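You operate a simulated robot arm through the tools that you are given. There is no shell and no other tool.

You are at the controls of a simulated robot arm. One attempt, no reset.

Task
Get the top of the grey table ready for work. At the end: the green bag is on the top of the grey table; the pink bag is on the top of the grey table; the teal brush is on the top of the grey table; the green dial is turned to 1; whatever was shut is shut again. Leave all else as you found it, and nothing knocked over. Set down upright: green bag, pink bag.

It is judged by the outcome, as a careful person would: the job done as asked, and still so three seconds after it is handed in. It fails if anything else is knocked over, pushed out of place, dropped, spilled or broken.

Robot
A 6-joint arm with a two-finger gripper, fixed in place. Base frame: the origin is at the foot of the arm, x ahead of it, y to its left, z up; the work surface is at about z = 0. Units: m, degrees, N and s.
With the tool pointing down near the work surface it reaches from about 0.24 to 0.62 m from the base axis. Its first joint turns from -66.0 to 66.0 degrees. Payload 1.37 kg.
The tool frame sits at the grasp point between the pads (the TCP): z along the fingers, y along the line on which they close. The tips reach 0.022 m beyond it. The gripper opens to 0.092 m; its body begins 0.065 m behind the TCP.
Orientation is that of the tool frame in the base frame, as [roll, pitch, yaw] about the fixed x, y, z axes, in that order (R = Rz(yaw) Ry(pitch) Rx(roll)). With the fingers straight down and closing along the base's y, the tool's x points along the base's -x, its y along +y and its z along -z.

Tools
- The arm moves only by the tool play_rows. Its argument "series" is a list that holds one entry, the list of rows, each a list of 7 numbers: the turn, a rotation vector about the tool's x, y, z in degrees, then the shift along the tool's x, y, z in m, then the finger opening in m, from 0 to 0.092. In form: [[[rx, ry, rz, tx, ty, tz, claw], ...]]. A call has 1 to 20 rows; each row is the pose to reach, as a shift and turn from the pose commanded when the call began, along the tool's axes at that moment. Rows are played at 5 a second. More than 0.05 m and 8.6 degrees between two rows, or a gripper value outside its range, and nothing of the call is played. Where a pose cannot be reached the arm comes as near as it can. A force on the tool above 40 N (or 10 N above the force at the start of the call, whichever is more), or a blocked arm, ends the call early, and 0.2 s more pass. Each finger travels about 0.0599 m/s and halts on what it meets, pressing with about 26 N; the grip force reading is that of the motor and also rises with nothing between the fingers. The clock runs only during rows and for 0.2 s after the last one: add rows that repeat a pose to give the fingers time. It gives the time, the measured TCP pose, the force on the tool (base axes), the opening and the grip force at its end, in the units of the frame above (readings bear some noise), with the torque about the TCP (base axes, N m) and any sound that the robot's microphone picked up.
- Cameras (640 x 400 px; columns grow to the right, rows downward): "scene" is fixed at [0.0376, -0.4324, 0.5863]; the picture's right is [0.72, -0.69, 0.00], its down [-0.43, -0.44, -0.79] and it looks along [0.55, 0.57, -0.61] (base axes); focal length 324 px, centre (320, 200). "wrist" rides on the gripper at [0.071, 0.019, -0.102] in the tool frame; the picture's right is [-0.26, 0.97, 0.00], its down [-0.75, -0.20, -0.63] and it looks along [-0.60, -0.16, 0.78] (tool axes); focal length 280 px, centre (320, 200).
- grab_frame(camera): a new picture of that camera. The clock stands still meanwhile.
- measure_at(camera, pixels): for up to 12 pixels [column, row] of the newest picture of that camera ("zoom" is the newest enlarged one), the place [x, y, z] in the base frame of the surface seen there, good to about 0.002 m, but the place of the scene camera against the robot may be out by one fixed shift of up to 0.012 m in any direction. The clock stands still meanwhile.
- close_up(camera, box): a new picture of the part [left, top, right, bottom] of that camera's present view, enlarged. The clock stands still meanwhile.
- finish_job(): hands the job in; it is judged then, once.

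Leave the gripper open and the arm clear of the work at the hand-in unless told otherwise.

The tools are called after "Emit:" as name(argument=value, ...) on one line, values as JSON. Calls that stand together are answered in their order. play_rows: Moves the arm, as the interface text tells. Its arguments: {"type":"object","properties":{"series":{"type":"array","items":{"type":"array","items":{"type":"array","items":{"type":"number"}}}}},"required":["series"]} The other tools are called the same way: grab_frame (camera) takes a picture; measure_at (camera, pixels) gives the place of the surface under pixels of a picture; close_up (camera, box) takes an enlarged picture of a part of a camera's view; finish_job () hands the job in.

At the start:

```text
t: 0.0
tcp_pos: [0.3446, 0.0385, 0.3503]
ee_rot: [180.0, 0.0, 179.9]
force: [0.6, 0.4, -0.1]
ft_torque: [0.01, -0.01, 0.0]
grip_width: 0.092
grip_force: 0.0
```

scene: 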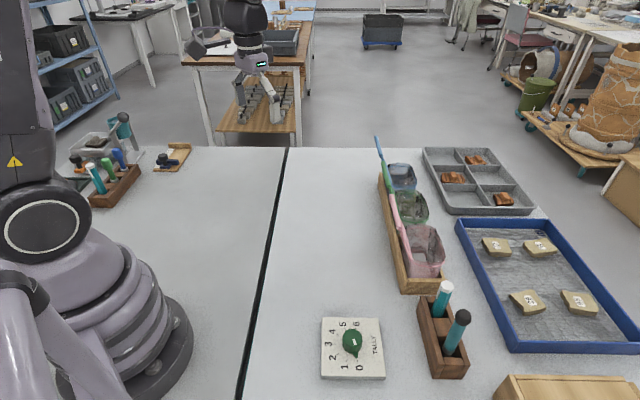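
wrist: 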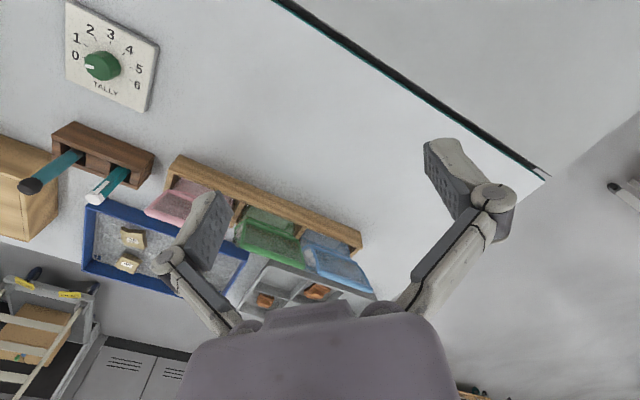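

I see a table split by a dark line, a dial plate at about (352,345), a rack with two brushes/tools at about (443,335), a wooden tray with bags at about (405,235), and other trays. I'll take enlarged views to understand the details.

Emit:
close_up(camera="scene", box=[300, 120, 560, 290])

Emit:
close_up(camera="scene", box=[300, 250, 530, 400])

Emit:
close_up(camera="scene", box=[40, 100, 240, 230])

Emit:
close_up(camera="wrist", box=[0, 0, 400, 320])

```text
2.35 times, centred on (430, 205) of scene
```

zoom: 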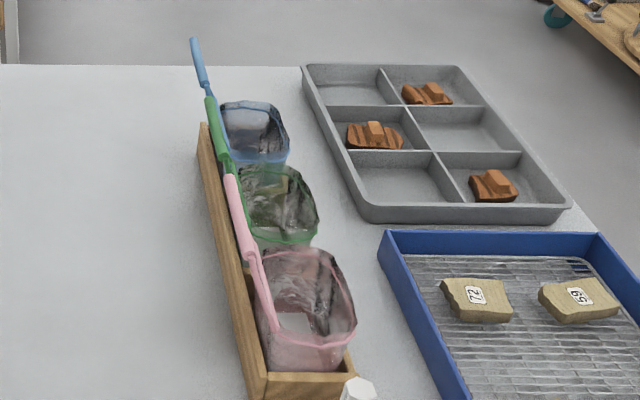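

```text
2.67 times, centred on (415, 325) of scene
```

zoom: 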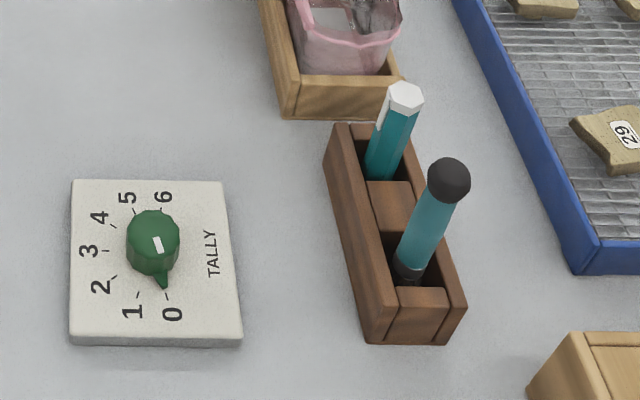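

```text
3.08 times, centred on (140, 165) of scene
```

zoom: 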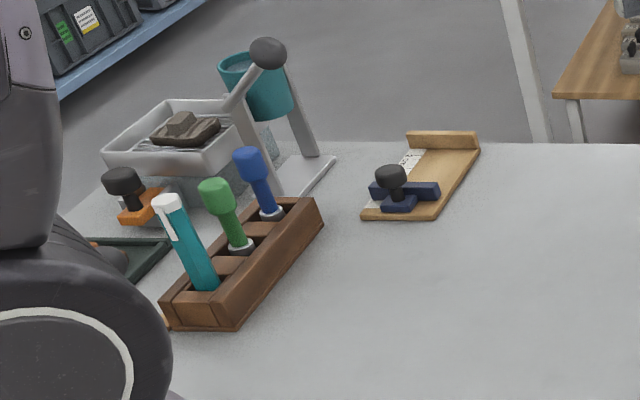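

```text
1.25 times, centred on (200, 160) of wrist
```

zoom: 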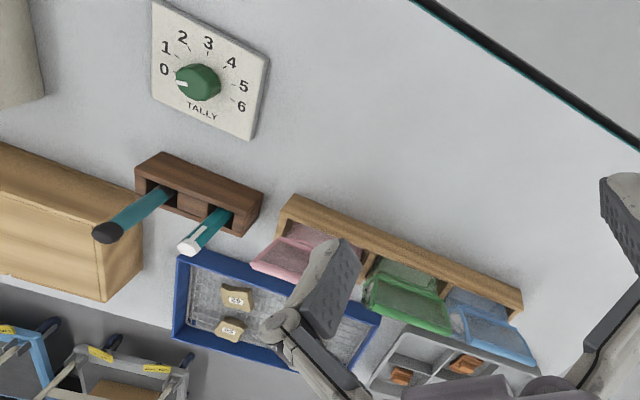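

I'll measure the key points in the full scene picture: the dial, rack, bags, tray ends, both table parts, the wooden box at lower right.

Emit:
grab_frame(camera="scene")

Emit:
measure_at(camera="scene", pixels=[[352, 340], [330, 325], [380, 372], [444, 290], [461, 318], [425, 330], [445, 375], [385, 190], [405, 290], [415, 240], [408, 205], [540, 385]])

Emit:
measure_at(camera="scene", pixels=[[230, 250], [320, 250], [400, 178], [475, 160], [500, 310], [96, 172], [120, 120], [180, 155], [285, 155], [245, 370], [300, 155], [300, 390]])

```text
taken
```

scene: 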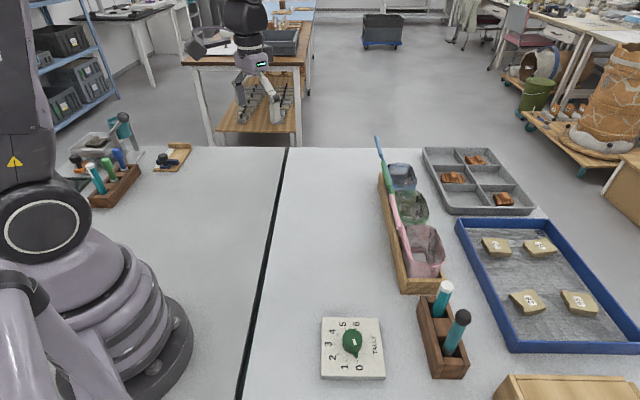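

```text
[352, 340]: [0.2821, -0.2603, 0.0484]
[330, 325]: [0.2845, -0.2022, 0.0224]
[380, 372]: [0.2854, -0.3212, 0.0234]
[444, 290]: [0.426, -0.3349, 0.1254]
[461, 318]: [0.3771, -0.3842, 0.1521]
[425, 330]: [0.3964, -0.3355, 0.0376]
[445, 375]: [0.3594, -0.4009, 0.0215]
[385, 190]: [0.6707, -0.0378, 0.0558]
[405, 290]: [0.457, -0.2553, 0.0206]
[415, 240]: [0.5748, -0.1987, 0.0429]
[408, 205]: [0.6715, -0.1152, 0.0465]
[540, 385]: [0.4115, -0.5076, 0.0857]
```

```text
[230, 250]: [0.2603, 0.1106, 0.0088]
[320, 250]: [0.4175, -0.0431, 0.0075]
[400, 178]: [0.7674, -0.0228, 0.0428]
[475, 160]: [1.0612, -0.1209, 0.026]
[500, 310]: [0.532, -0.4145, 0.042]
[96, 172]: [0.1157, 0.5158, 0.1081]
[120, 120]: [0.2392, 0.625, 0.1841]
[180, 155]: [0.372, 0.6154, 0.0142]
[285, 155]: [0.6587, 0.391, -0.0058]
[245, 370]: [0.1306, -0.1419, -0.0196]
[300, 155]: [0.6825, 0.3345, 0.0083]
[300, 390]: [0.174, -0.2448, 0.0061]
```

The dark line is a gap between two table tops. I need to see which of them counts as the grey table, so I'll zoom in on the gap from both cameras.

Emit:
close_up(camera="scene", box=[200, 140, 360, 240])

Emit:
close_up(camera="scene", box=[170, 260, 390, 400])

Emit:
close_up(camera="wrist", box=[240, 0, 640, 250])

Emit:
close_up(camera="scene", box=[440, 330, 640, 400])

```text
4.00 times, centred on (280, 190) of scene
```

zoom: 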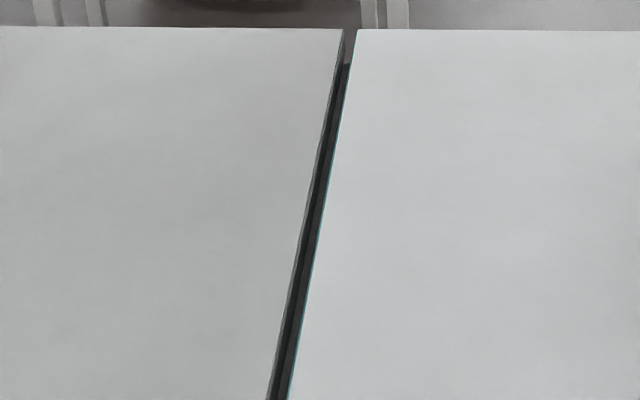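

```text
2.86 times, centred on (280, 330) of scene
```

zoom: 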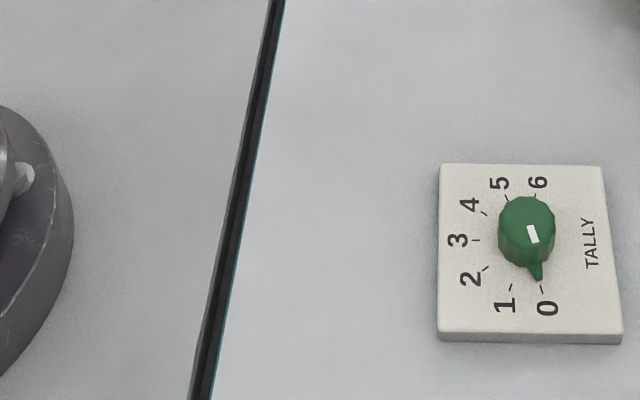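

```text
1.60 times, centred on (440, 125) of wrist
```

zoom: 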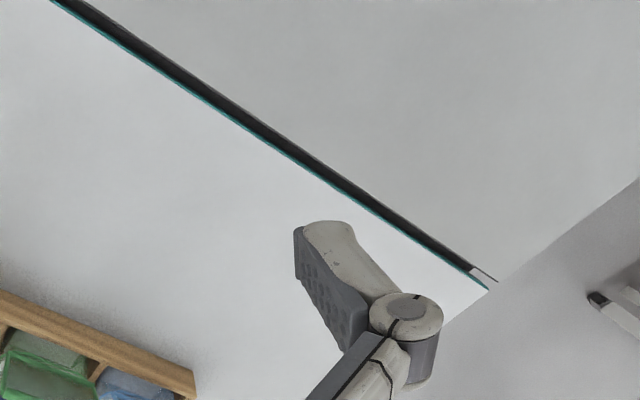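

```text
3.20 times, centred on (540, 365) of scene
```

zoom: 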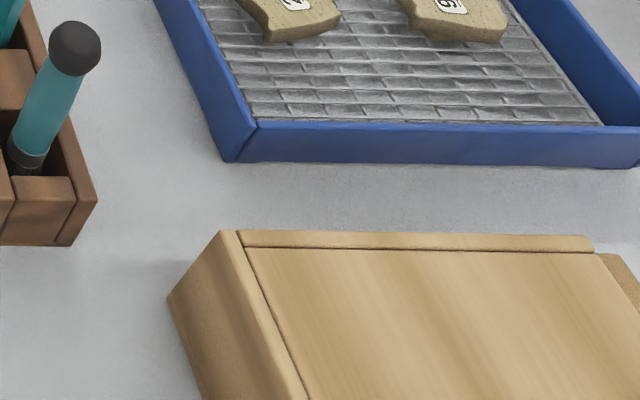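

The left table top, where the arm stands, is a neutral darker grey. The right one is lighter, with a teal edge. So the left one looks like the grey table. I'll move the arm to about (0.30, -0.10, 0.35) so the wrist camera sees the bags and the racks better.

Emit:
play_rows(series=[[[0, 0, 0, 0.01, -0.03, 0, 0.092], [0, 0, 0, 0.02, -0.06, 0, 0.092], [0, 0, 0, 0.03, -0.09, 0, 0.092], [0, 0, 0, 0.04, -0.12, 0, 0.092], [0, 0, 0, 0.045, -0.14, 0, 0.092]]])

Emit:
grab_frame(camera="wrist")

```text
t: 1.2
tcp_pos: [0.2998, -0.102, 0.3493]
ee_rot: [180.0, 0.0, 180.0]
force: [0.0, -0.1, 0.2]
ft_torque: [-0.02, -0.01, -0.01]
grip_width: 0.0919
grip_force: 0.1
```

```text
taken
```

wrist: 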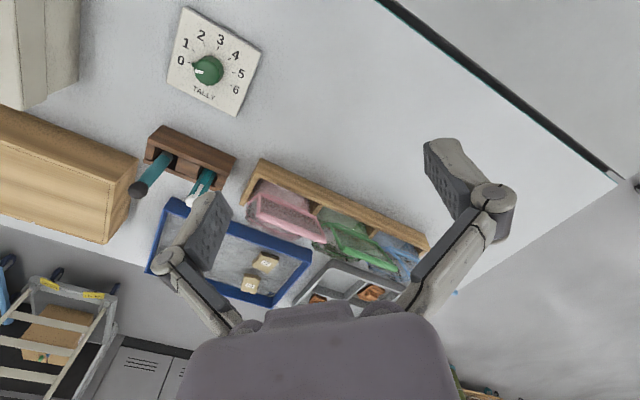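

The arm moved as told. I'll zoom on the bags and on the racks and boxes at the left of the wrist picture.

Emit:
close_up(camera="wrist", box=[220, 140, 460, 300])

Emit:
close_up(camera="wrist", box=[0, 0, 280, 260])

Emit:
measure_at(camera="wrist", pixels=[[210, 68], [290, 215], [270, 195], [345, 225], [355, 250], [140, 190], [192, 200], [60, 150], [40, 40], [180, 140], [260, 170], [500, 50]])

```text
2.50 times, centred on (340, 220) of wrist
```

zoom: 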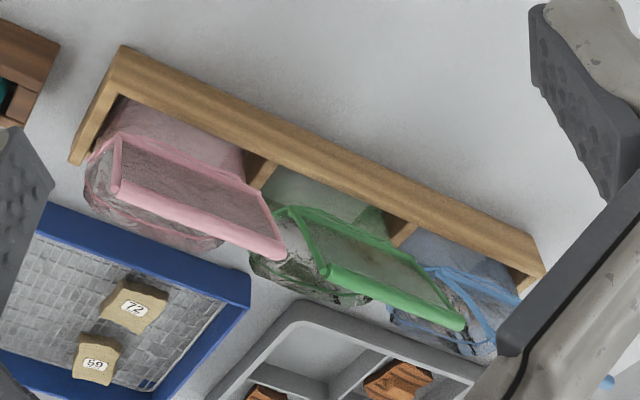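

```text
1.54 times, centred on (140, 130) of wrist
```

zoom: 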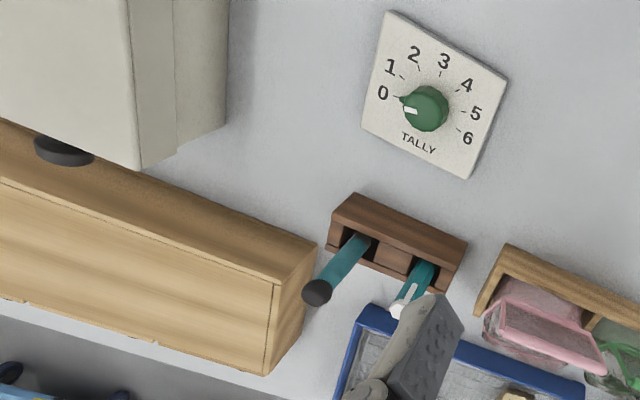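

```text
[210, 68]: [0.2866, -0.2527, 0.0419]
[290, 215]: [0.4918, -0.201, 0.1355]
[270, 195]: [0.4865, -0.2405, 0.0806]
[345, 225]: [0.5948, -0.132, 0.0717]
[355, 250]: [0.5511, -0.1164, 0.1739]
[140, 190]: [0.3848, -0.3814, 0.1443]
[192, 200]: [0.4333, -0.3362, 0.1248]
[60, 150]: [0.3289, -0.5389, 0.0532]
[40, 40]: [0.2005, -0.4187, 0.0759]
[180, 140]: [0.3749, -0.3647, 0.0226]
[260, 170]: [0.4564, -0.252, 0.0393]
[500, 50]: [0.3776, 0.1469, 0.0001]
```

The bags stand in a wooden bin with stiff rims and handles. The rack holds a teal tool with a black knob and a teal one with a white cap. A wooden box with a black knob and a pale box sit at the far left of the wrist view. I'll zoom in closely to identify the brush.

Emit:
close_up(camera="scene", box=[410, 270, 490, 385])

Emit:
close_up(camera="scene", box=[60, 110, 150, 215])

Emit:
close_up(camera="wrist", box=[110, 110, 250, 230])

Emit:
close_up(camera="wrist", box=[0, 0, 160, 130])

```text
3.48 times, centred on (450, 328) of scene
```

zoom: 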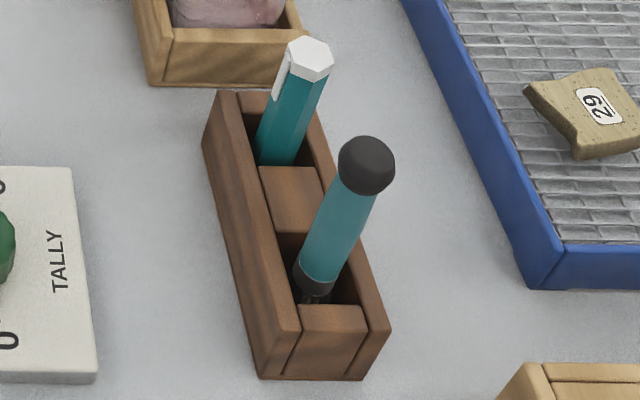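

```text
3.81 times, centred on (105, 162) of scene
```

zoom: 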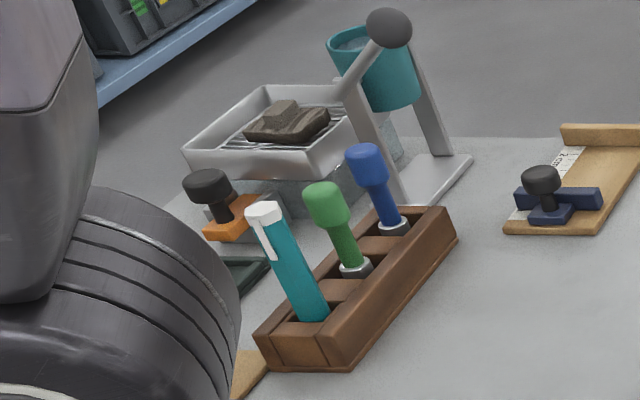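

```text
3.33 times, centred on (180, 170) of wrist
```

zoom: 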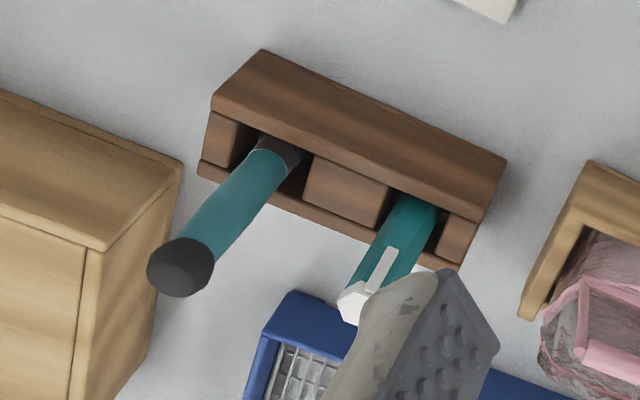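

```text
3.08 times, centred on (80, 65) of wrist
```

zoom: 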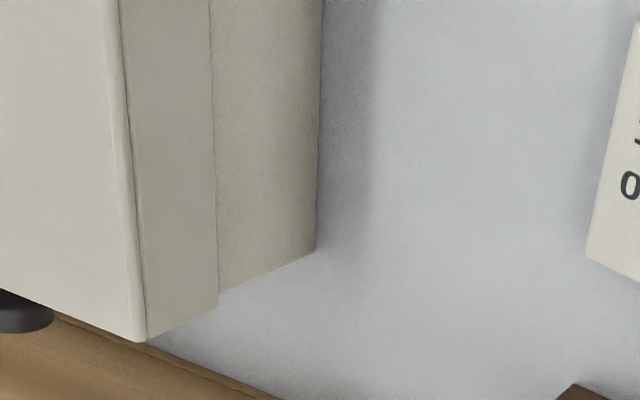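

The black-collared teal tool doesn't clearly show bristles. I'll look at the pale cabinet and the wooden box by turning the tool about 60° clockwise (seen from above) and moving to about (0.21, -0.15).

Emit:
play_rows(series=[[[0, 0, 7.5, 0.011, -0.006, 0, 0.092], [0, 0, 15, 0.022, -0.012, 0, 0.092], [0, 0, 22.5, 0.033, -0.018, 0, 0.092], [0, 0, 30, 0.044, -0.024, 0, 0.092], [0, 0, 37.5, 0.055, -0.03, 0, 0.092], [0, 0, 45, 0.066, -0.036, 0, 0.092], [0, 0, 52.5, 0.077, -0.042, 0, 0.092], [0, 0, 60, 0.088, -0.048, 0, 0.092]]])

Emit:
grab_frame(camera="wrist")

Emit:
grab_frame(camera="scene")

```text
t: 3.0
tcp_pos: [0.2101, -0.1477, 0.35]
ee_rot: [-179.9, 0.0, 119.9]
force: [-0.3, -0.1, -0.3]
ft_torque: [-0.01, 0.0, 0.0]
grip_width: 0.0919
grip_force: 0.1
```

```text
taken
```

wrist: 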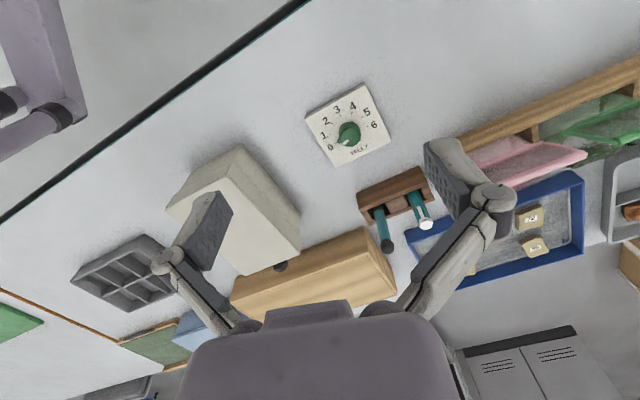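

```text
taken
```

scene: 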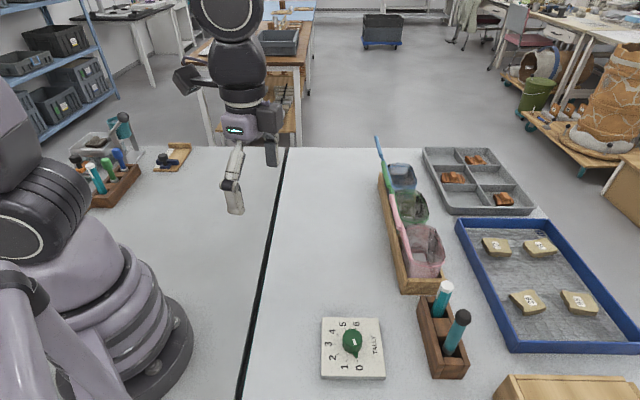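

Now I see a pale box with a lid, a wooden box with a black knob, and another empty grey tray. I'll zoom in and measure.

Emit:
close_up(camera="wrist", box=[150, 130, 420, 330])

Emit:
measure_at(camera="wrist", pixels=[[190, 195], [238, 150], [298, 215], [296, 245], [245, 270], [281, 267], [390, 275], [255, 300], [330, 260], [348, 130], [120, 260], [230, 240]])

Emit:
close_up(camera="wrist", box=[0, 220, 240, 400])

```text
2.00 times, centred on (285, 230) of wrist
```

zoom: 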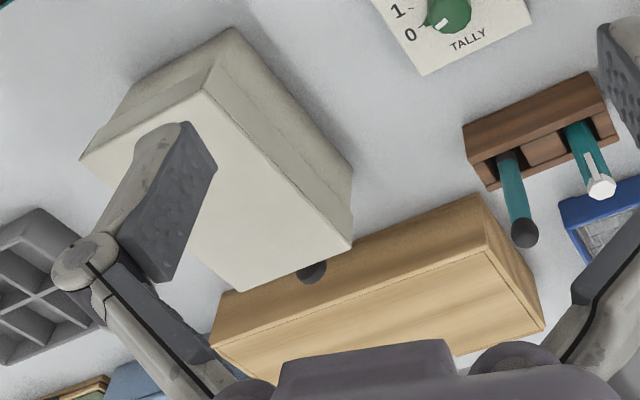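

```text
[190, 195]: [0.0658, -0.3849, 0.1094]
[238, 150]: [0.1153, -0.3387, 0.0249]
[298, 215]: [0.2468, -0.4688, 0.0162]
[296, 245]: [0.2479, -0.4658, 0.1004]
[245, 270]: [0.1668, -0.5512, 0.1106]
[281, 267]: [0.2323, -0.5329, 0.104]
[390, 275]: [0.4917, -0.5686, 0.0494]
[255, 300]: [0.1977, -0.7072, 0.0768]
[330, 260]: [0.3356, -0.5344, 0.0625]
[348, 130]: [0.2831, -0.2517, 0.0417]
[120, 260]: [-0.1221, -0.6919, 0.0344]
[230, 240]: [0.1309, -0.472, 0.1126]
```

```text
2.22 times, centred on (120, 310) of wrist
```

zoom: 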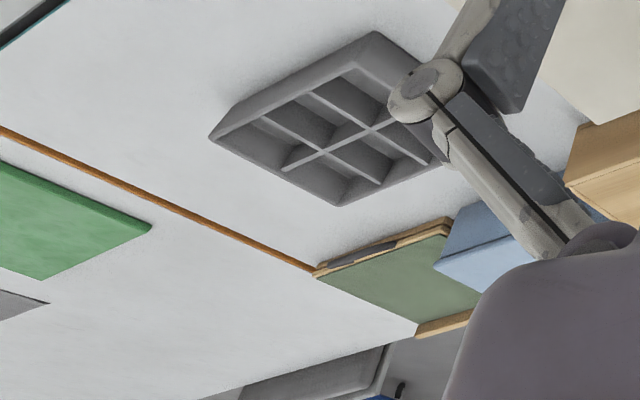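

I need to know which surfaces carry the knob and the lid lines. I'll zoom on the wooden box and pale box and measure there.

Emit:
close_up(camera="wrist", box=[220, 210, 410, 330])

Emit:
measure_at(camera="zoom", pixels=[[205, 190], [195, 198], [215, 185], [300, 170], [300, 200], [300, 225], [300, 245], [300, 270], [450, 130], [470, 180], [540, 250], [400, 200]])

```text
3.33 times, centred on (315, 270) of wrist
```

zoom: 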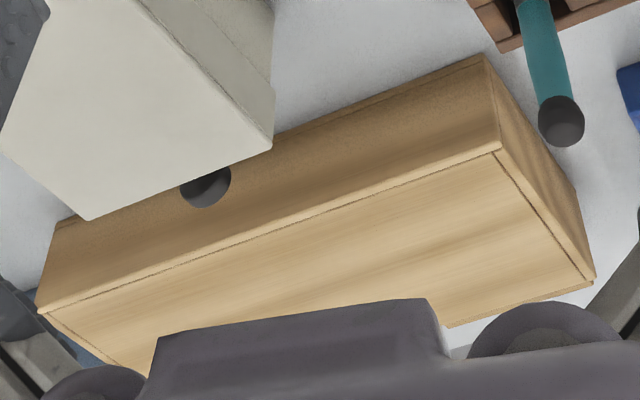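

```text
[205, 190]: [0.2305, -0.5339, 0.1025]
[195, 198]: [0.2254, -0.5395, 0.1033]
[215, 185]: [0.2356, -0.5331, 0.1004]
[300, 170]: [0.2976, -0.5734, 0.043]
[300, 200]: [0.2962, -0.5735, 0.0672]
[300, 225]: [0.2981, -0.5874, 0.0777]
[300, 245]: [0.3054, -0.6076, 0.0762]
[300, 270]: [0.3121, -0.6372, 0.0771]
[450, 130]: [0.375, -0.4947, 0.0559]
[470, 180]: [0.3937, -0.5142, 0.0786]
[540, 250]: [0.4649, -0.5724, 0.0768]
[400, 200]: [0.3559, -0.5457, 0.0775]
```

The knob at zoom (205,190) belongs to the far side of the pale box, at z about 0.10, so that box may have a lid. Next I'll zoom hard on the black-knobbed teal tool to check whether it is a brush.

Emit:
close_up(camera="wrist", box=[355, 180, 445, 250])

Emit:
close_up(camera="scene", box=[430, 320, 480, 380])

Emit:
close_up(camera="scene", box=[75, 140, 135, 200])

Emit:
close_up(camera="wrist", box=[210, 200, 310, 300])

```text
5.71 times, centred on (400, 215) of wrist
```

zoom: 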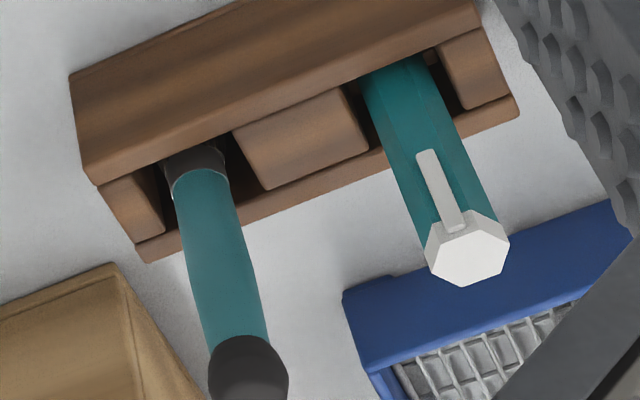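

```text
6.67 times, centred on (455, 350) of scene
```

zoom: 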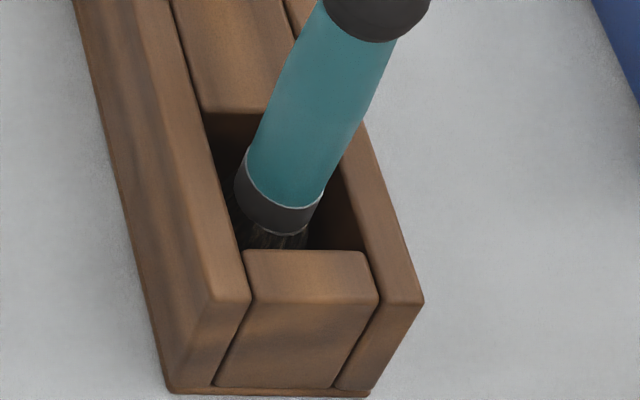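

```text
6.67 times, centred on (105, 170) of scene
```

zoom: 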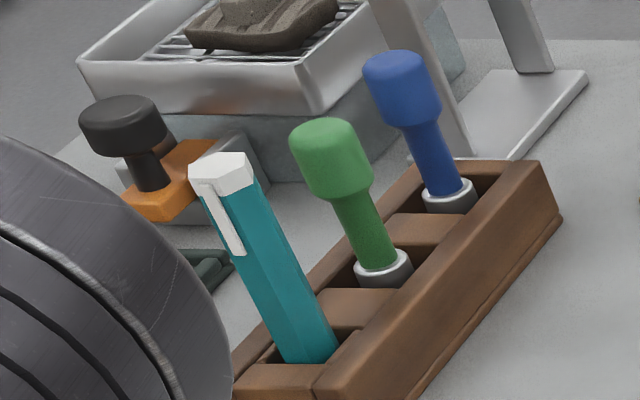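

```text
4.00 times, centred on (260, 250) of wrist
```

zoom: 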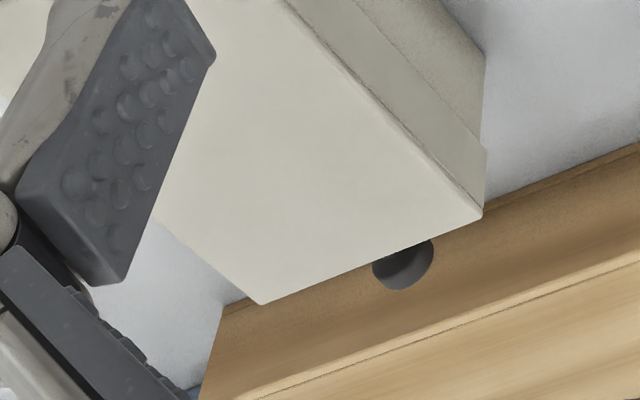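

Bristles show under the dark collar, so the black-knobbed teal tool in the right rack is the teal brush. The teal tool with the white cap is a marker. Next I'll bring the wrist camera closer to the bags, to about (0.448, -0.068, 0.28), yaw 150°.

Emit:
play_rows(series=[[[0, 0, -4, -0.007, 0.035, 0.01, 0.092], [0, 0, -8, -0.014, 0.07, 0.02, 0.092], [0, 0, -13, -0.021, 0.105, 0.03, 0.092], [0, 0, -17, -0.029, 0.14, 0.04, 0.092], [0, 0, -21, -0.036, 0.176, 0.05, 0.092], [0, 0, -26, -0.043, 0.211, 0.06, 0.092], [0, 0, -30, -0.05, 0.246, 0.07, 0.092], [0, 0, -30, -0.05, 0.246, 0.07, 0.092]]])

Emit:
grab_frame(camera="wrist")

Emit:
grab_frame(camera="scene")

```text
t: 4.8
tcp_pos: [0.4507, -0.0678, 0.28]
ee_rot: [-179.9, 0.0, 150.1]
force: [-0.4, -0.3, -0.2]
ft_torque: [-0.02, -0.03, -0.01]
grip_width: 0.0922
grip_force: 0.0
```

```text
taken
```

wrist: 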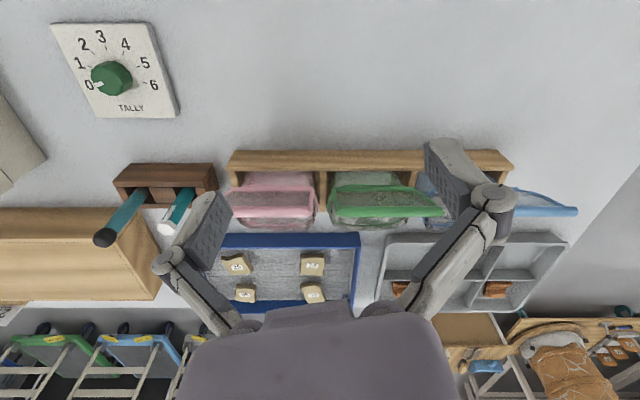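

```text
taken
```

scene: 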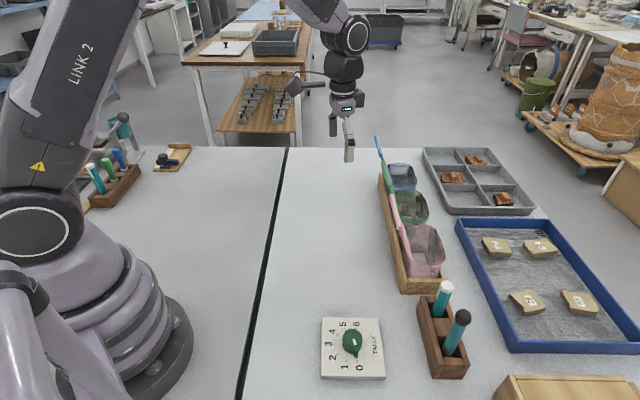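

The bin is now square to the view. I'll zoom on the bags and measure points along the bars, rims and bin walls.

Emit:
close_up(camera="wrist", box=[215, 130, 455, 250])

Emit:
measure_at(camera="zoom", pixels=[[60, 210], [130, 218], [230, 220], [55, 165], [260, 165], [150, 130], [320, 215], [400, 222], [500, 220], [560, 215], [390, 140], [150, 80]])

Emit:
measure_at(camera="zoom", pixels=[[40, 80], [280, 80], [500, 80], [285, 170], [290, 110], [45, 110], [140, 170], [430, 170], [140, 240], [430, 245], [80, 250], [340, 250]])

```text
2.67 times, centred on (335, 190) of wrist
```

zoom: 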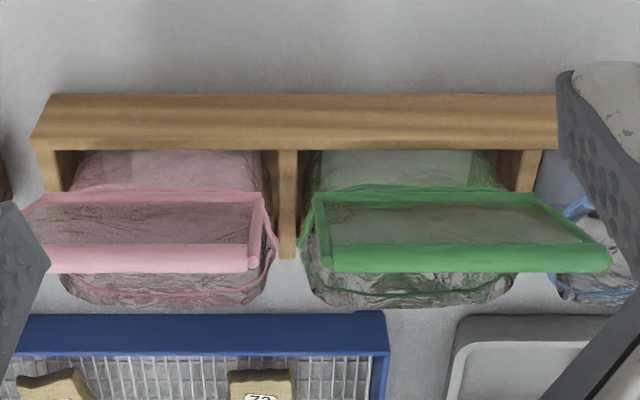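

```text
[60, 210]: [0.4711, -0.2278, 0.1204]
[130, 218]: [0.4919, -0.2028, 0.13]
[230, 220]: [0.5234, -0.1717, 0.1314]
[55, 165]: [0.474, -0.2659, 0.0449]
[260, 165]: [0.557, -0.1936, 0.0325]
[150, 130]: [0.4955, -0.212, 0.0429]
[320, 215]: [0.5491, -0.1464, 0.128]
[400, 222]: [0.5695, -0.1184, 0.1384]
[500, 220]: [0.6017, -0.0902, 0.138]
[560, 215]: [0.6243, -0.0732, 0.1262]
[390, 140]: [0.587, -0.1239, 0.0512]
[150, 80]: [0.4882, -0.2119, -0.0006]
```

```text
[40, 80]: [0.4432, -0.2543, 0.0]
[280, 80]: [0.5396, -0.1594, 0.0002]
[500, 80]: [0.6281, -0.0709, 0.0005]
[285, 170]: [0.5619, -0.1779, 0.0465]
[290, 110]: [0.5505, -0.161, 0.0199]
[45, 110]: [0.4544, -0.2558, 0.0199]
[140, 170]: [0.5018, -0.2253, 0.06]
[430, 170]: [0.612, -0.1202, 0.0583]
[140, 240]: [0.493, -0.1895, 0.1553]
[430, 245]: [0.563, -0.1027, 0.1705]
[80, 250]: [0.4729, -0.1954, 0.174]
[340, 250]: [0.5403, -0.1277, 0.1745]
```

I'll measure along the two thick bars themselves (zoom rows about 258), and the rims and bag sides.

Emit:
measure_at(camera="zoom", pixels=[[60, 262], [100, 260], [150, 260], [200, 260], [245, 260], [330, 262], [380, 260], [460, 258], [540, 258], [600, 260], [150, 270], [460, 270]])

Emit:
measure_at(camera="zoom", pixels=[[100, 190], [180, 190], [265, 200], [275, 235], [150, 292], [90, 285], [230, 290], [310, 225], [420, 292], [330, 280], [500, 285], [420, 193]])

Emit:
close_up(camera="scene", box=[360, 130, 460, 300])

```text
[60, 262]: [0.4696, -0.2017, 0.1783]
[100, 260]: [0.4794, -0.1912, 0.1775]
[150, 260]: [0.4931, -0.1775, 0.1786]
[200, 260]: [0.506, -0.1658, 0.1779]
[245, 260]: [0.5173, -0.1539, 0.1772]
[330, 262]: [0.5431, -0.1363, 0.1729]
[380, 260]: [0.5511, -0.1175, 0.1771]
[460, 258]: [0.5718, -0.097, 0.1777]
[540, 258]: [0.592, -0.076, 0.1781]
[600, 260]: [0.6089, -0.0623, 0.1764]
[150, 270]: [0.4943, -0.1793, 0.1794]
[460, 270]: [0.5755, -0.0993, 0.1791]
```

```text
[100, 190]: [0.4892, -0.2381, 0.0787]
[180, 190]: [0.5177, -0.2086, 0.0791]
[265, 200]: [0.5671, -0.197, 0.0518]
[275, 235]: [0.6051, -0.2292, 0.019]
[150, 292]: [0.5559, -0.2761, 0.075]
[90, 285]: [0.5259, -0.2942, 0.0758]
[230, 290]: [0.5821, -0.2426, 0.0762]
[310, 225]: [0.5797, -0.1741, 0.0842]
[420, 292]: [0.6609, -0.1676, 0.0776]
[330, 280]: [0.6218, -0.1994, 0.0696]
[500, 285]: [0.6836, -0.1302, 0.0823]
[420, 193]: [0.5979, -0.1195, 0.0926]
```

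```text
2.35 times, centred on (410, 215) of scene
```

zoom: 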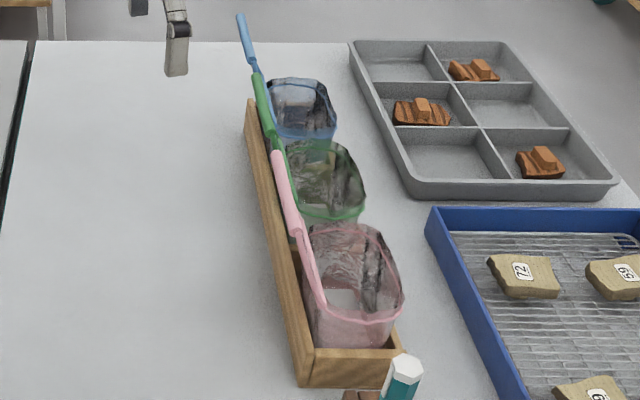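

Each bag has a rim at z≈0.078 and a back panel leaning toward me, topped by a thick bar at z≈0.178. I'll look at the bars end-on before gripping: move to about (0.393, -0.246, 0.285) and turn to yaw 225°.

Emit:
play_rows(series=[[[0, 0, -7.5, -0.004, -0.018, -0.005, 0.092], [0, 0, -15, -0.008, -0.036, -0.005, 0.092], [0, 0, -22.5, -0.012, -0.055, -0.005, 0.092], [0, 0, -30, -0.016, -0.073, -0.005, 0.092], [0, 0, -37.5, -0.02, -0.091, -0.005, 0.092], [0, 0, -45, -0.024, -0.11, -0.005, 0.092], [0, 0, -52.5, -0.028, -0.128, -0.005, 0.092], [0, 0, -60, -0.032, -0.146, -0.005, 0.092], [0, 0, -67.5, -0.036, -0.165, -0.005, 0.092], [0, 0, -75, -0.039, -0.183, -0.005, 0.092], [0, 0, -75, -0.039, -0.183, -0.005, 0.092]]])

Emit:
grab_frame(camera="wrist")

```text
t: 7.2
tcp_pos: [0.3928, -0.2478, 0.2848]
ee_rot: [-179.9, 0.0, -134.8]
force: [-0.3, 0.8, -0.5]
ft_torque: [0.01, -0.02, 0.0]
grip_width: 0.0919
grip_force: 0.0
```

```text
taken
```

wrist: 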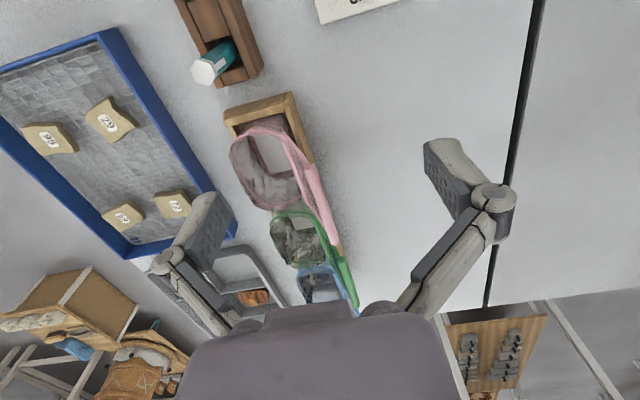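

I'm looking along the bin from the pink end. I'll zoom on the bags and measure the pink bar and panel.

Emit:
close_up(camera="wrist", box=[210, 80, 380, 320])

Emit:
measure_at(camera="wrist", pixels=[[302, 165], [308, 180], [316, 200], [324, 220], [332, 240], [338, 250], [292, 145], [343, 270], [350, 290], [262, 132], [240, 170], [272, 205]])

```text
1.67 times, centred on (295, 200) of wrist
```

zoom: 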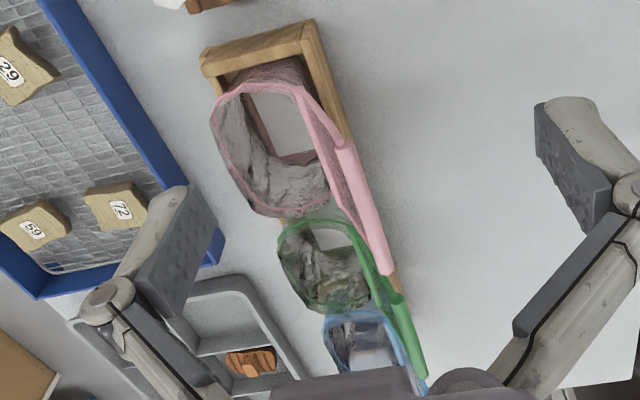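

```text
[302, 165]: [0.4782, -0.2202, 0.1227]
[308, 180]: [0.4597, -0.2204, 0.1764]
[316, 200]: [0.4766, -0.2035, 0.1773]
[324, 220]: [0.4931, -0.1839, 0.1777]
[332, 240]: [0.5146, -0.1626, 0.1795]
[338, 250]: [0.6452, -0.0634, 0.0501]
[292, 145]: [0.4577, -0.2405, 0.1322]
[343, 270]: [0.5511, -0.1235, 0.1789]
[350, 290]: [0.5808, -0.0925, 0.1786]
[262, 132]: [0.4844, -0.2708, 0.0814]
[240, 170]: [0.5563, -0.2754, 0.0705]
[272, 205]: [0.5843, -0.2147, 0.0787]
```

The pink bar runs along the bin at w≈0.477 (perpendicular offset), z≈0.178. I'll zoom in more to see how the bar and panel are shaped.

Emit:
close_up(camera="wrist", box=[255, 110, 355, 260])

Emit:
close_up(camera="scene", box=[370, 170, 460, 300])

```text
2.67 times, centred on (305, 185) of wrist
```

zoom: 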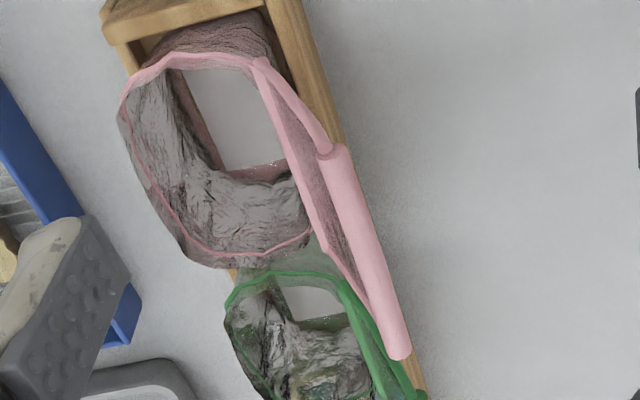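

```text
3.08 times, centred on (415, 235) of scene
```

zoom: 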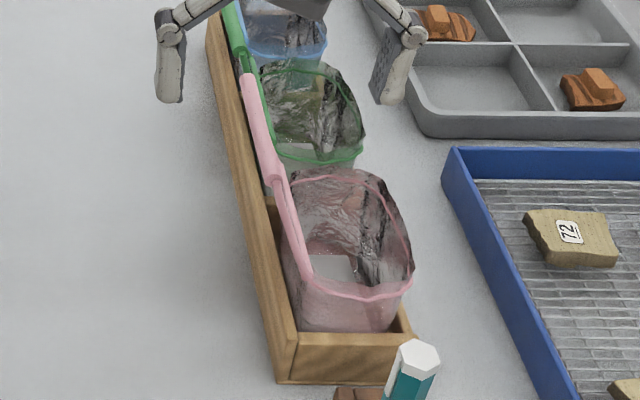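

The grips are cylinders held by two strap arms, so I'll lift the bags by them. I'll start with pink: tilt the tool 20° to line up with the handle plane and go to a pre-grasp point about 0.09 m back from the bar centre (0.488, -0.187, 0.173).

Emit:
play_rows(series=[[[4, 0, 0, -0.022, 0.001, 0.002, 0.092], [8, 0, 0, -0.044, 0.002, 0.006, 0.092], [12, 0, 0, -0.066, 0.004, 0.012, 0.092], [16, 0, 0, -0.088, 0.005, 0.02, 0.092], [20, 0, 0, -0.1105, 0.0065, 0.027, 0.092], [20, 0, 0, -0.1105, 0.0065, 0.027, 0.092]]])

Emit:
grab_frame(camera="wrist")

Emit:
grab_frame(camera="scene")

```text
t: 8.6
tcp_pos: [0.4636, -0.1645, 0.2586]
ee_rot: [-160.0, 0.0, -135.0]
force: [0.3, 0.1, -0.4]
ft_torque: [0.0, -0.06, -0.03]
grip_width: 0.092
grip_force: 0.0
```

```text
taken
```

wrist: 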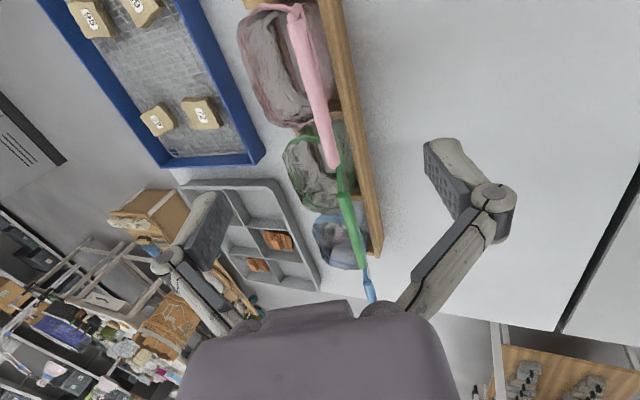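

```text
taken
```

scene: 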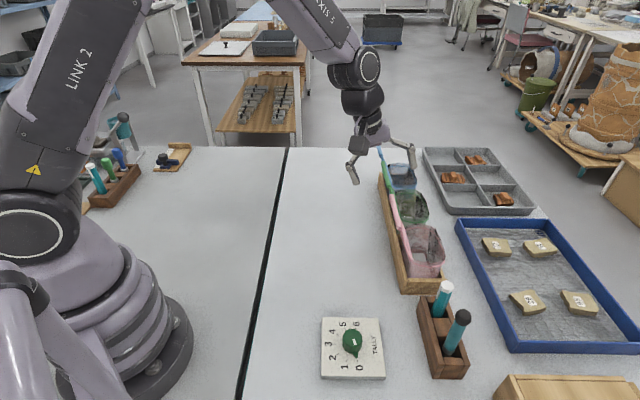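

The tool is now tilted in the plane of the handle. I'll measure the pink bar again from here, then approach.

Emit:
measure_at(camera="wrist", pixels=[[303, 40], [310, 65], [316, 90], [320, 110], [326, 135], [332, 160], [312, 90], [321, 90], [297, 15], [345, 200], [350, 225], [358, 255]])

Emit:
close_up(camera="wrist", box=[230, 0, 390, 200])

```text
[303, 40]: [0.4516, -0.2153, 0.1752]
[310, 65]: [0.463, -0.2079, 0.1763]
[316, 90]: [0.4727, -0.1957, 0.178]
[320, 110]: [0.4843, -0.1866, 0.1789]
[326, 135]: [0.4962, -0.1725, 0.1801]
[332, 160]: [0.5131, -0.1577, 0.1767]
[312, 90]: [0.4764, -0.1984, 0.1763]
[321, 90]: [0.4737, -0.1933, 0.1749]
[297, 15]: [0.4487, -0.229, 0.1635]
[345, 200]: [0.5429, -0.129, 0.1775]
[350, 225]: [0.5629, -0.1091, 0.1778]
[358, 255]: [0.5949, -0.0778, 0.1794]
```

```text
2.00 times, centred on (310, 100) of wrist
```

zoom: 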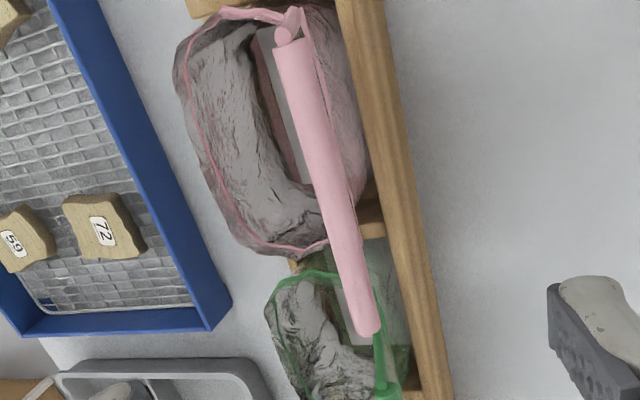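

The bar centre is about (0.483, -0.189, 0.172), radius about 6–7 mm. I'll advance along the tool axis with open fingers so the bar comes between the pads.

Emit:
play_rows(series=[[[0, 0, 0, 0.002, 0, 0.025, 0.092], [0, 0, 0, 0.004, 0.001, 0.05, 0.092], [0, 0, 0, 0.0045, 0.001, 0.07, 0.092], [0, 0, 0, 0.0045, 0.001, 0.085, 0.092], [0, 0, 0, 0.0045, 0.001, 0.0912, 0.092], [0, 0, 0, 0.0045, 0.001, 0.0912, 0.092]]])

Emit:
grab_frame(camera="wrist")

Emit:
close_up(camera="scene", box=[330, 130, 470, 300])

```text
t: 10.0
tcp_pos: [0.4837, -0.1901, 0.1719]
ee_rot: [-159.9, -0.1, -135.0]
force: [0.8, -0.7, -0.4]
ft_torque: [-0.02, -0.01, 0.03]
grip_width: 0.092
grip_force: 0.0
```

```text
taken
```

wrist: 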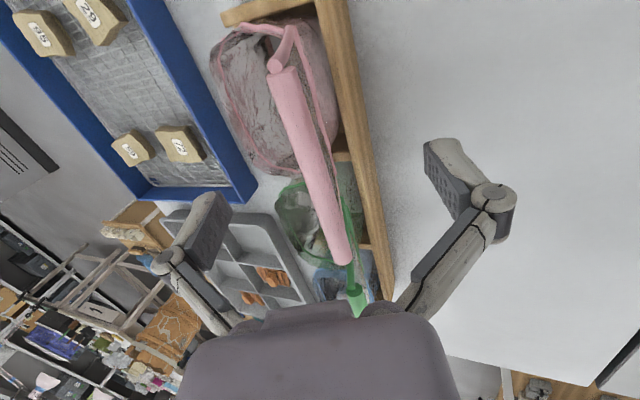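

```text
2.35 times, centred on (400, 215) of scene
```

zoom: 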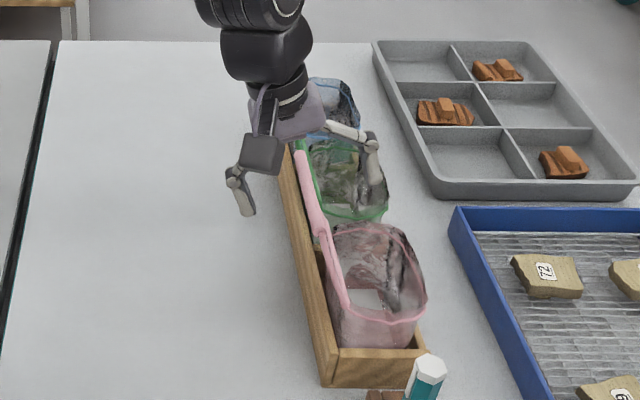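

The bar lies right at the TCP pixel (about 320,184), midway between the pads. I'll close the fingers on it without moving.

Emit:
play_rows(series=[[[0, 0, 0, 0, 0, 0, 0.05], [0, 0, 0, 0, 0, 0, 0.03], [0, 0, 0, 0, 0, 0, 0.01], [0, 0, 0, 0, 0, 0, 0.0], [0, 0, 0, 0, 0, 0, 0.0], [0, 0, 0, 0, 0, 0, 0.0]]])

Emit:
grab_frame(camera="wrist")

```text
t: 11.4
tcp_pos: [0.4835, -0.1919, 0.1724]
ee_rot: [-160.1, 0.0, -135.1]
force: [0.5, 0.8, -0.5]
ft_torque: [-0.01, 0.04, 0.03]
grip_width: 0.0085
grip_force: 26.2
```

```text
taken
```

wrist: 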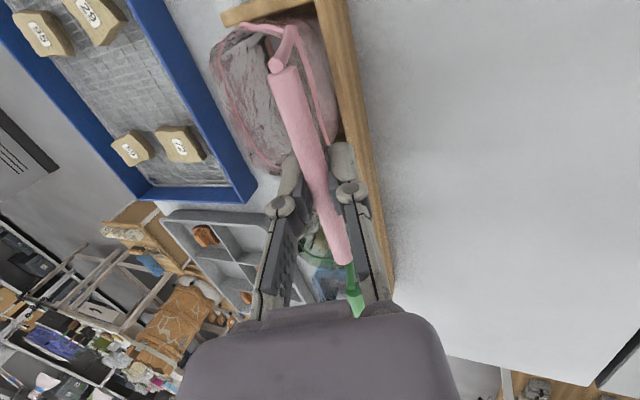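

The fingers closed on the soft bar (8.5 mm wide, 26 N). I'll lift straight up 4 cm slowly and check.

Emit:
play_rows(series=[[[0, 0, 0, 0, -0.0034, -0.0094, 0.0], [0, 0, 0, 0, -0.0068, -0.0188, 0.0], [0, 0, 0, 0, -0.0103, -0.0282, 0.0], [0, 0, 0, 0, -0.0137, -0.0376, 0.0], [0, 0, 0, 0, -0.0137, -0.0376, 0.0]]])

Emit:
grab_frame(camera="wrist")

Emit:
close_up(camera="scene", box=[330, 110, 470, 300])

```text
t: 12.6
tcp_pos: [0.4853, -0.1901, 0.2149]
ee_rot: [-160.0, 0.1, -135.0]
force: [-0.3, -0.9, -1.0]
ft_torque: [0.04, 0.03, 0.02]
grip_width: 0.0087
grip_force: 26.2
```

```text
taken
```

wrist: 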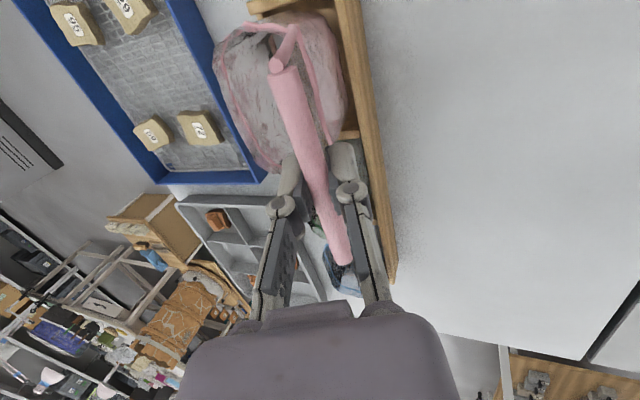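

```text
2.11 times, centred on (400, 205) of scene
```

zoom: 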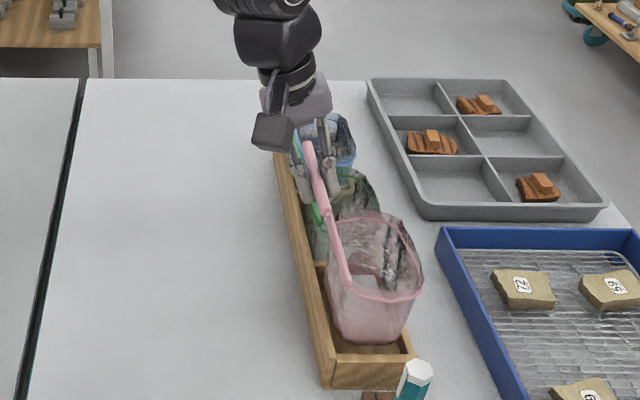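

The bag lifts cleanly and level, and weighs only about 1 N. I'll lift another 10 cm.

Emit:
play_rows(series=[[[0, 0, 0, 0, -0.0051, -0.0141, 0.0], [0, 0, 0, 0, -0.0119, -0.0329, 0.0], [0, 0, 0, 0, -0.0188, -0.0517, 0.0], [0, 0, 0, 0, -0.0256, -0.0705, 0.0], [0, 0, 0, 0, -0.0308, -0.0846, 0.0], [0, 0, 0, 0, -0.0342, -0.094, 0.0], [0, 0, 0, 0, -0.0342, -0.094, 0.0]]])

Emit:
grab_frame(camera="scene")

Emit:
grab_frame(camera="wrist")

```text
t: 14.2
tcp_pos: [0.4828, -0.1892, 0.313]
ee_rot: [-160.1, 0.0, -135.0]
force: [0.1, 0.3, -0.3]
ft_torque: [0.01, 0.01, 0.01]
grip_width: 0.0088
grip_force: 25.6
```

```text
taken
```

scene: 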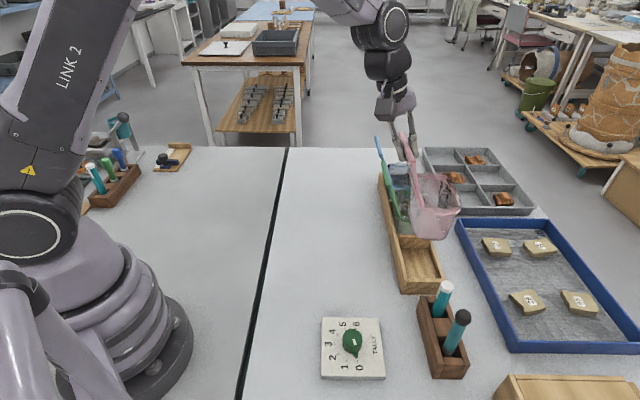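

```text
taken
```

wrist: 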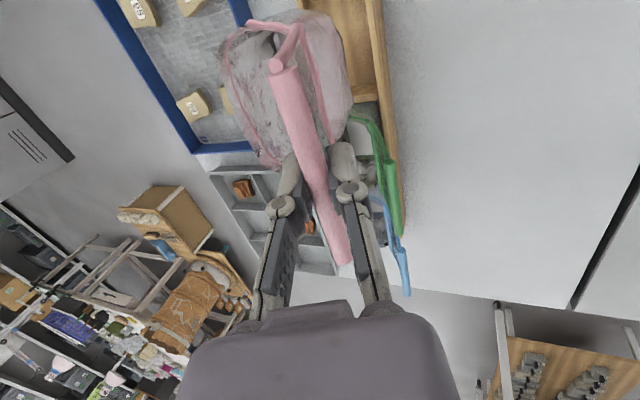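

The pink bag hangs steady. I'll move it straight back toward me, clear of the green bag's handle, then over to the grey table at about (0.368, 0.339).

Emit:
play_rows(series=[[[0, 0, 0, 0, 0.015, -0.0055, 0], [0, 0, 0, 0, 0.043, -0.0156, 0], [0, 0, 0, 0, 0.071, -0.0258, 0], [0, 0, 0, 0, 0.1, -0.0364, 0], [0, 0, 0, 0, 0.13, -0.0473, 0], [0, 0, 0, 0, 0.16, -0.0582, 0], [0, 0, 0, -0.005, 0.1927, -0.0701, 0], [0, 0, 0, -0.0265, 0.2141, -0.0779, 0], [0, 0, 0, -0.0531, 0.2354, -0.0856, 0], [0, 0, 0, -0.0797, 0.2568, -0.0934, 0], [0, 0, 0, -0.1062, 0.2781, -0.1012, 0], [0, 0, 0, -0.1328, 0.2995, -0.109, 0], [0, 0, 0, -0.1593, 0.3209, -0.1167, 0], [0, 0, 0, -0.1859, 0.3422, -0.1245, 0], [0, 0, 0, -0.2124, 0.3636, -0.1323, 0], [0, 0, 0, -0.239, 0.3849, -0.14, 0], [0, 0, 0, -0.2655, 0.4063, -0.1478, 0], [0, 0, 0, -0.285, 0.422, -0.1535, 0], [0, 0, 0, -0.292, 0.4277, -0.1556, 0], [0, 0, 0, -0.292, 0.4277, -0.1556, 0]]])

Emit:
grab_frame(camera="scene")

Emit:
grab_frame(camera="wrist")

```text
t: 18.4
tcp_pos: [0.3697, 0.3399, 0.3118]
ee_rot: [-160.0, 0.0, -135.0]
force: [0.0, 0.5, -0.6]
ft_torque: [0.03, 0.03, -0.03]
grip_width: 0.0084
grip_force: 25.8
```

```text
taken
```

scene: 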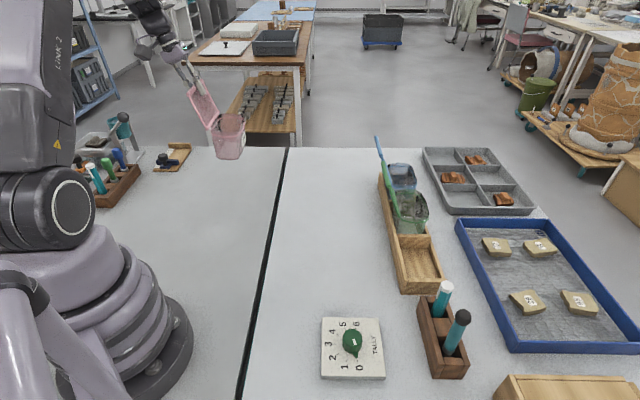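

```text
taken
```

wrist: 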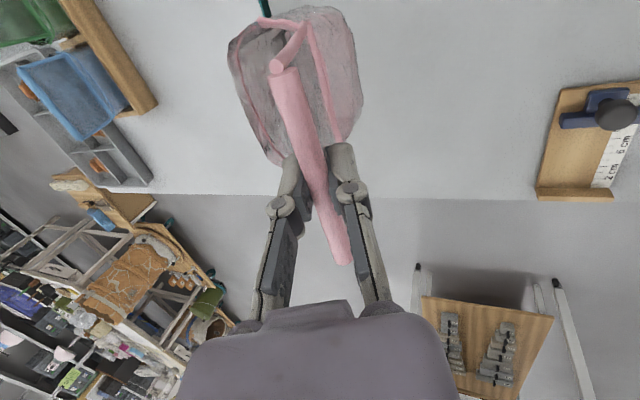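

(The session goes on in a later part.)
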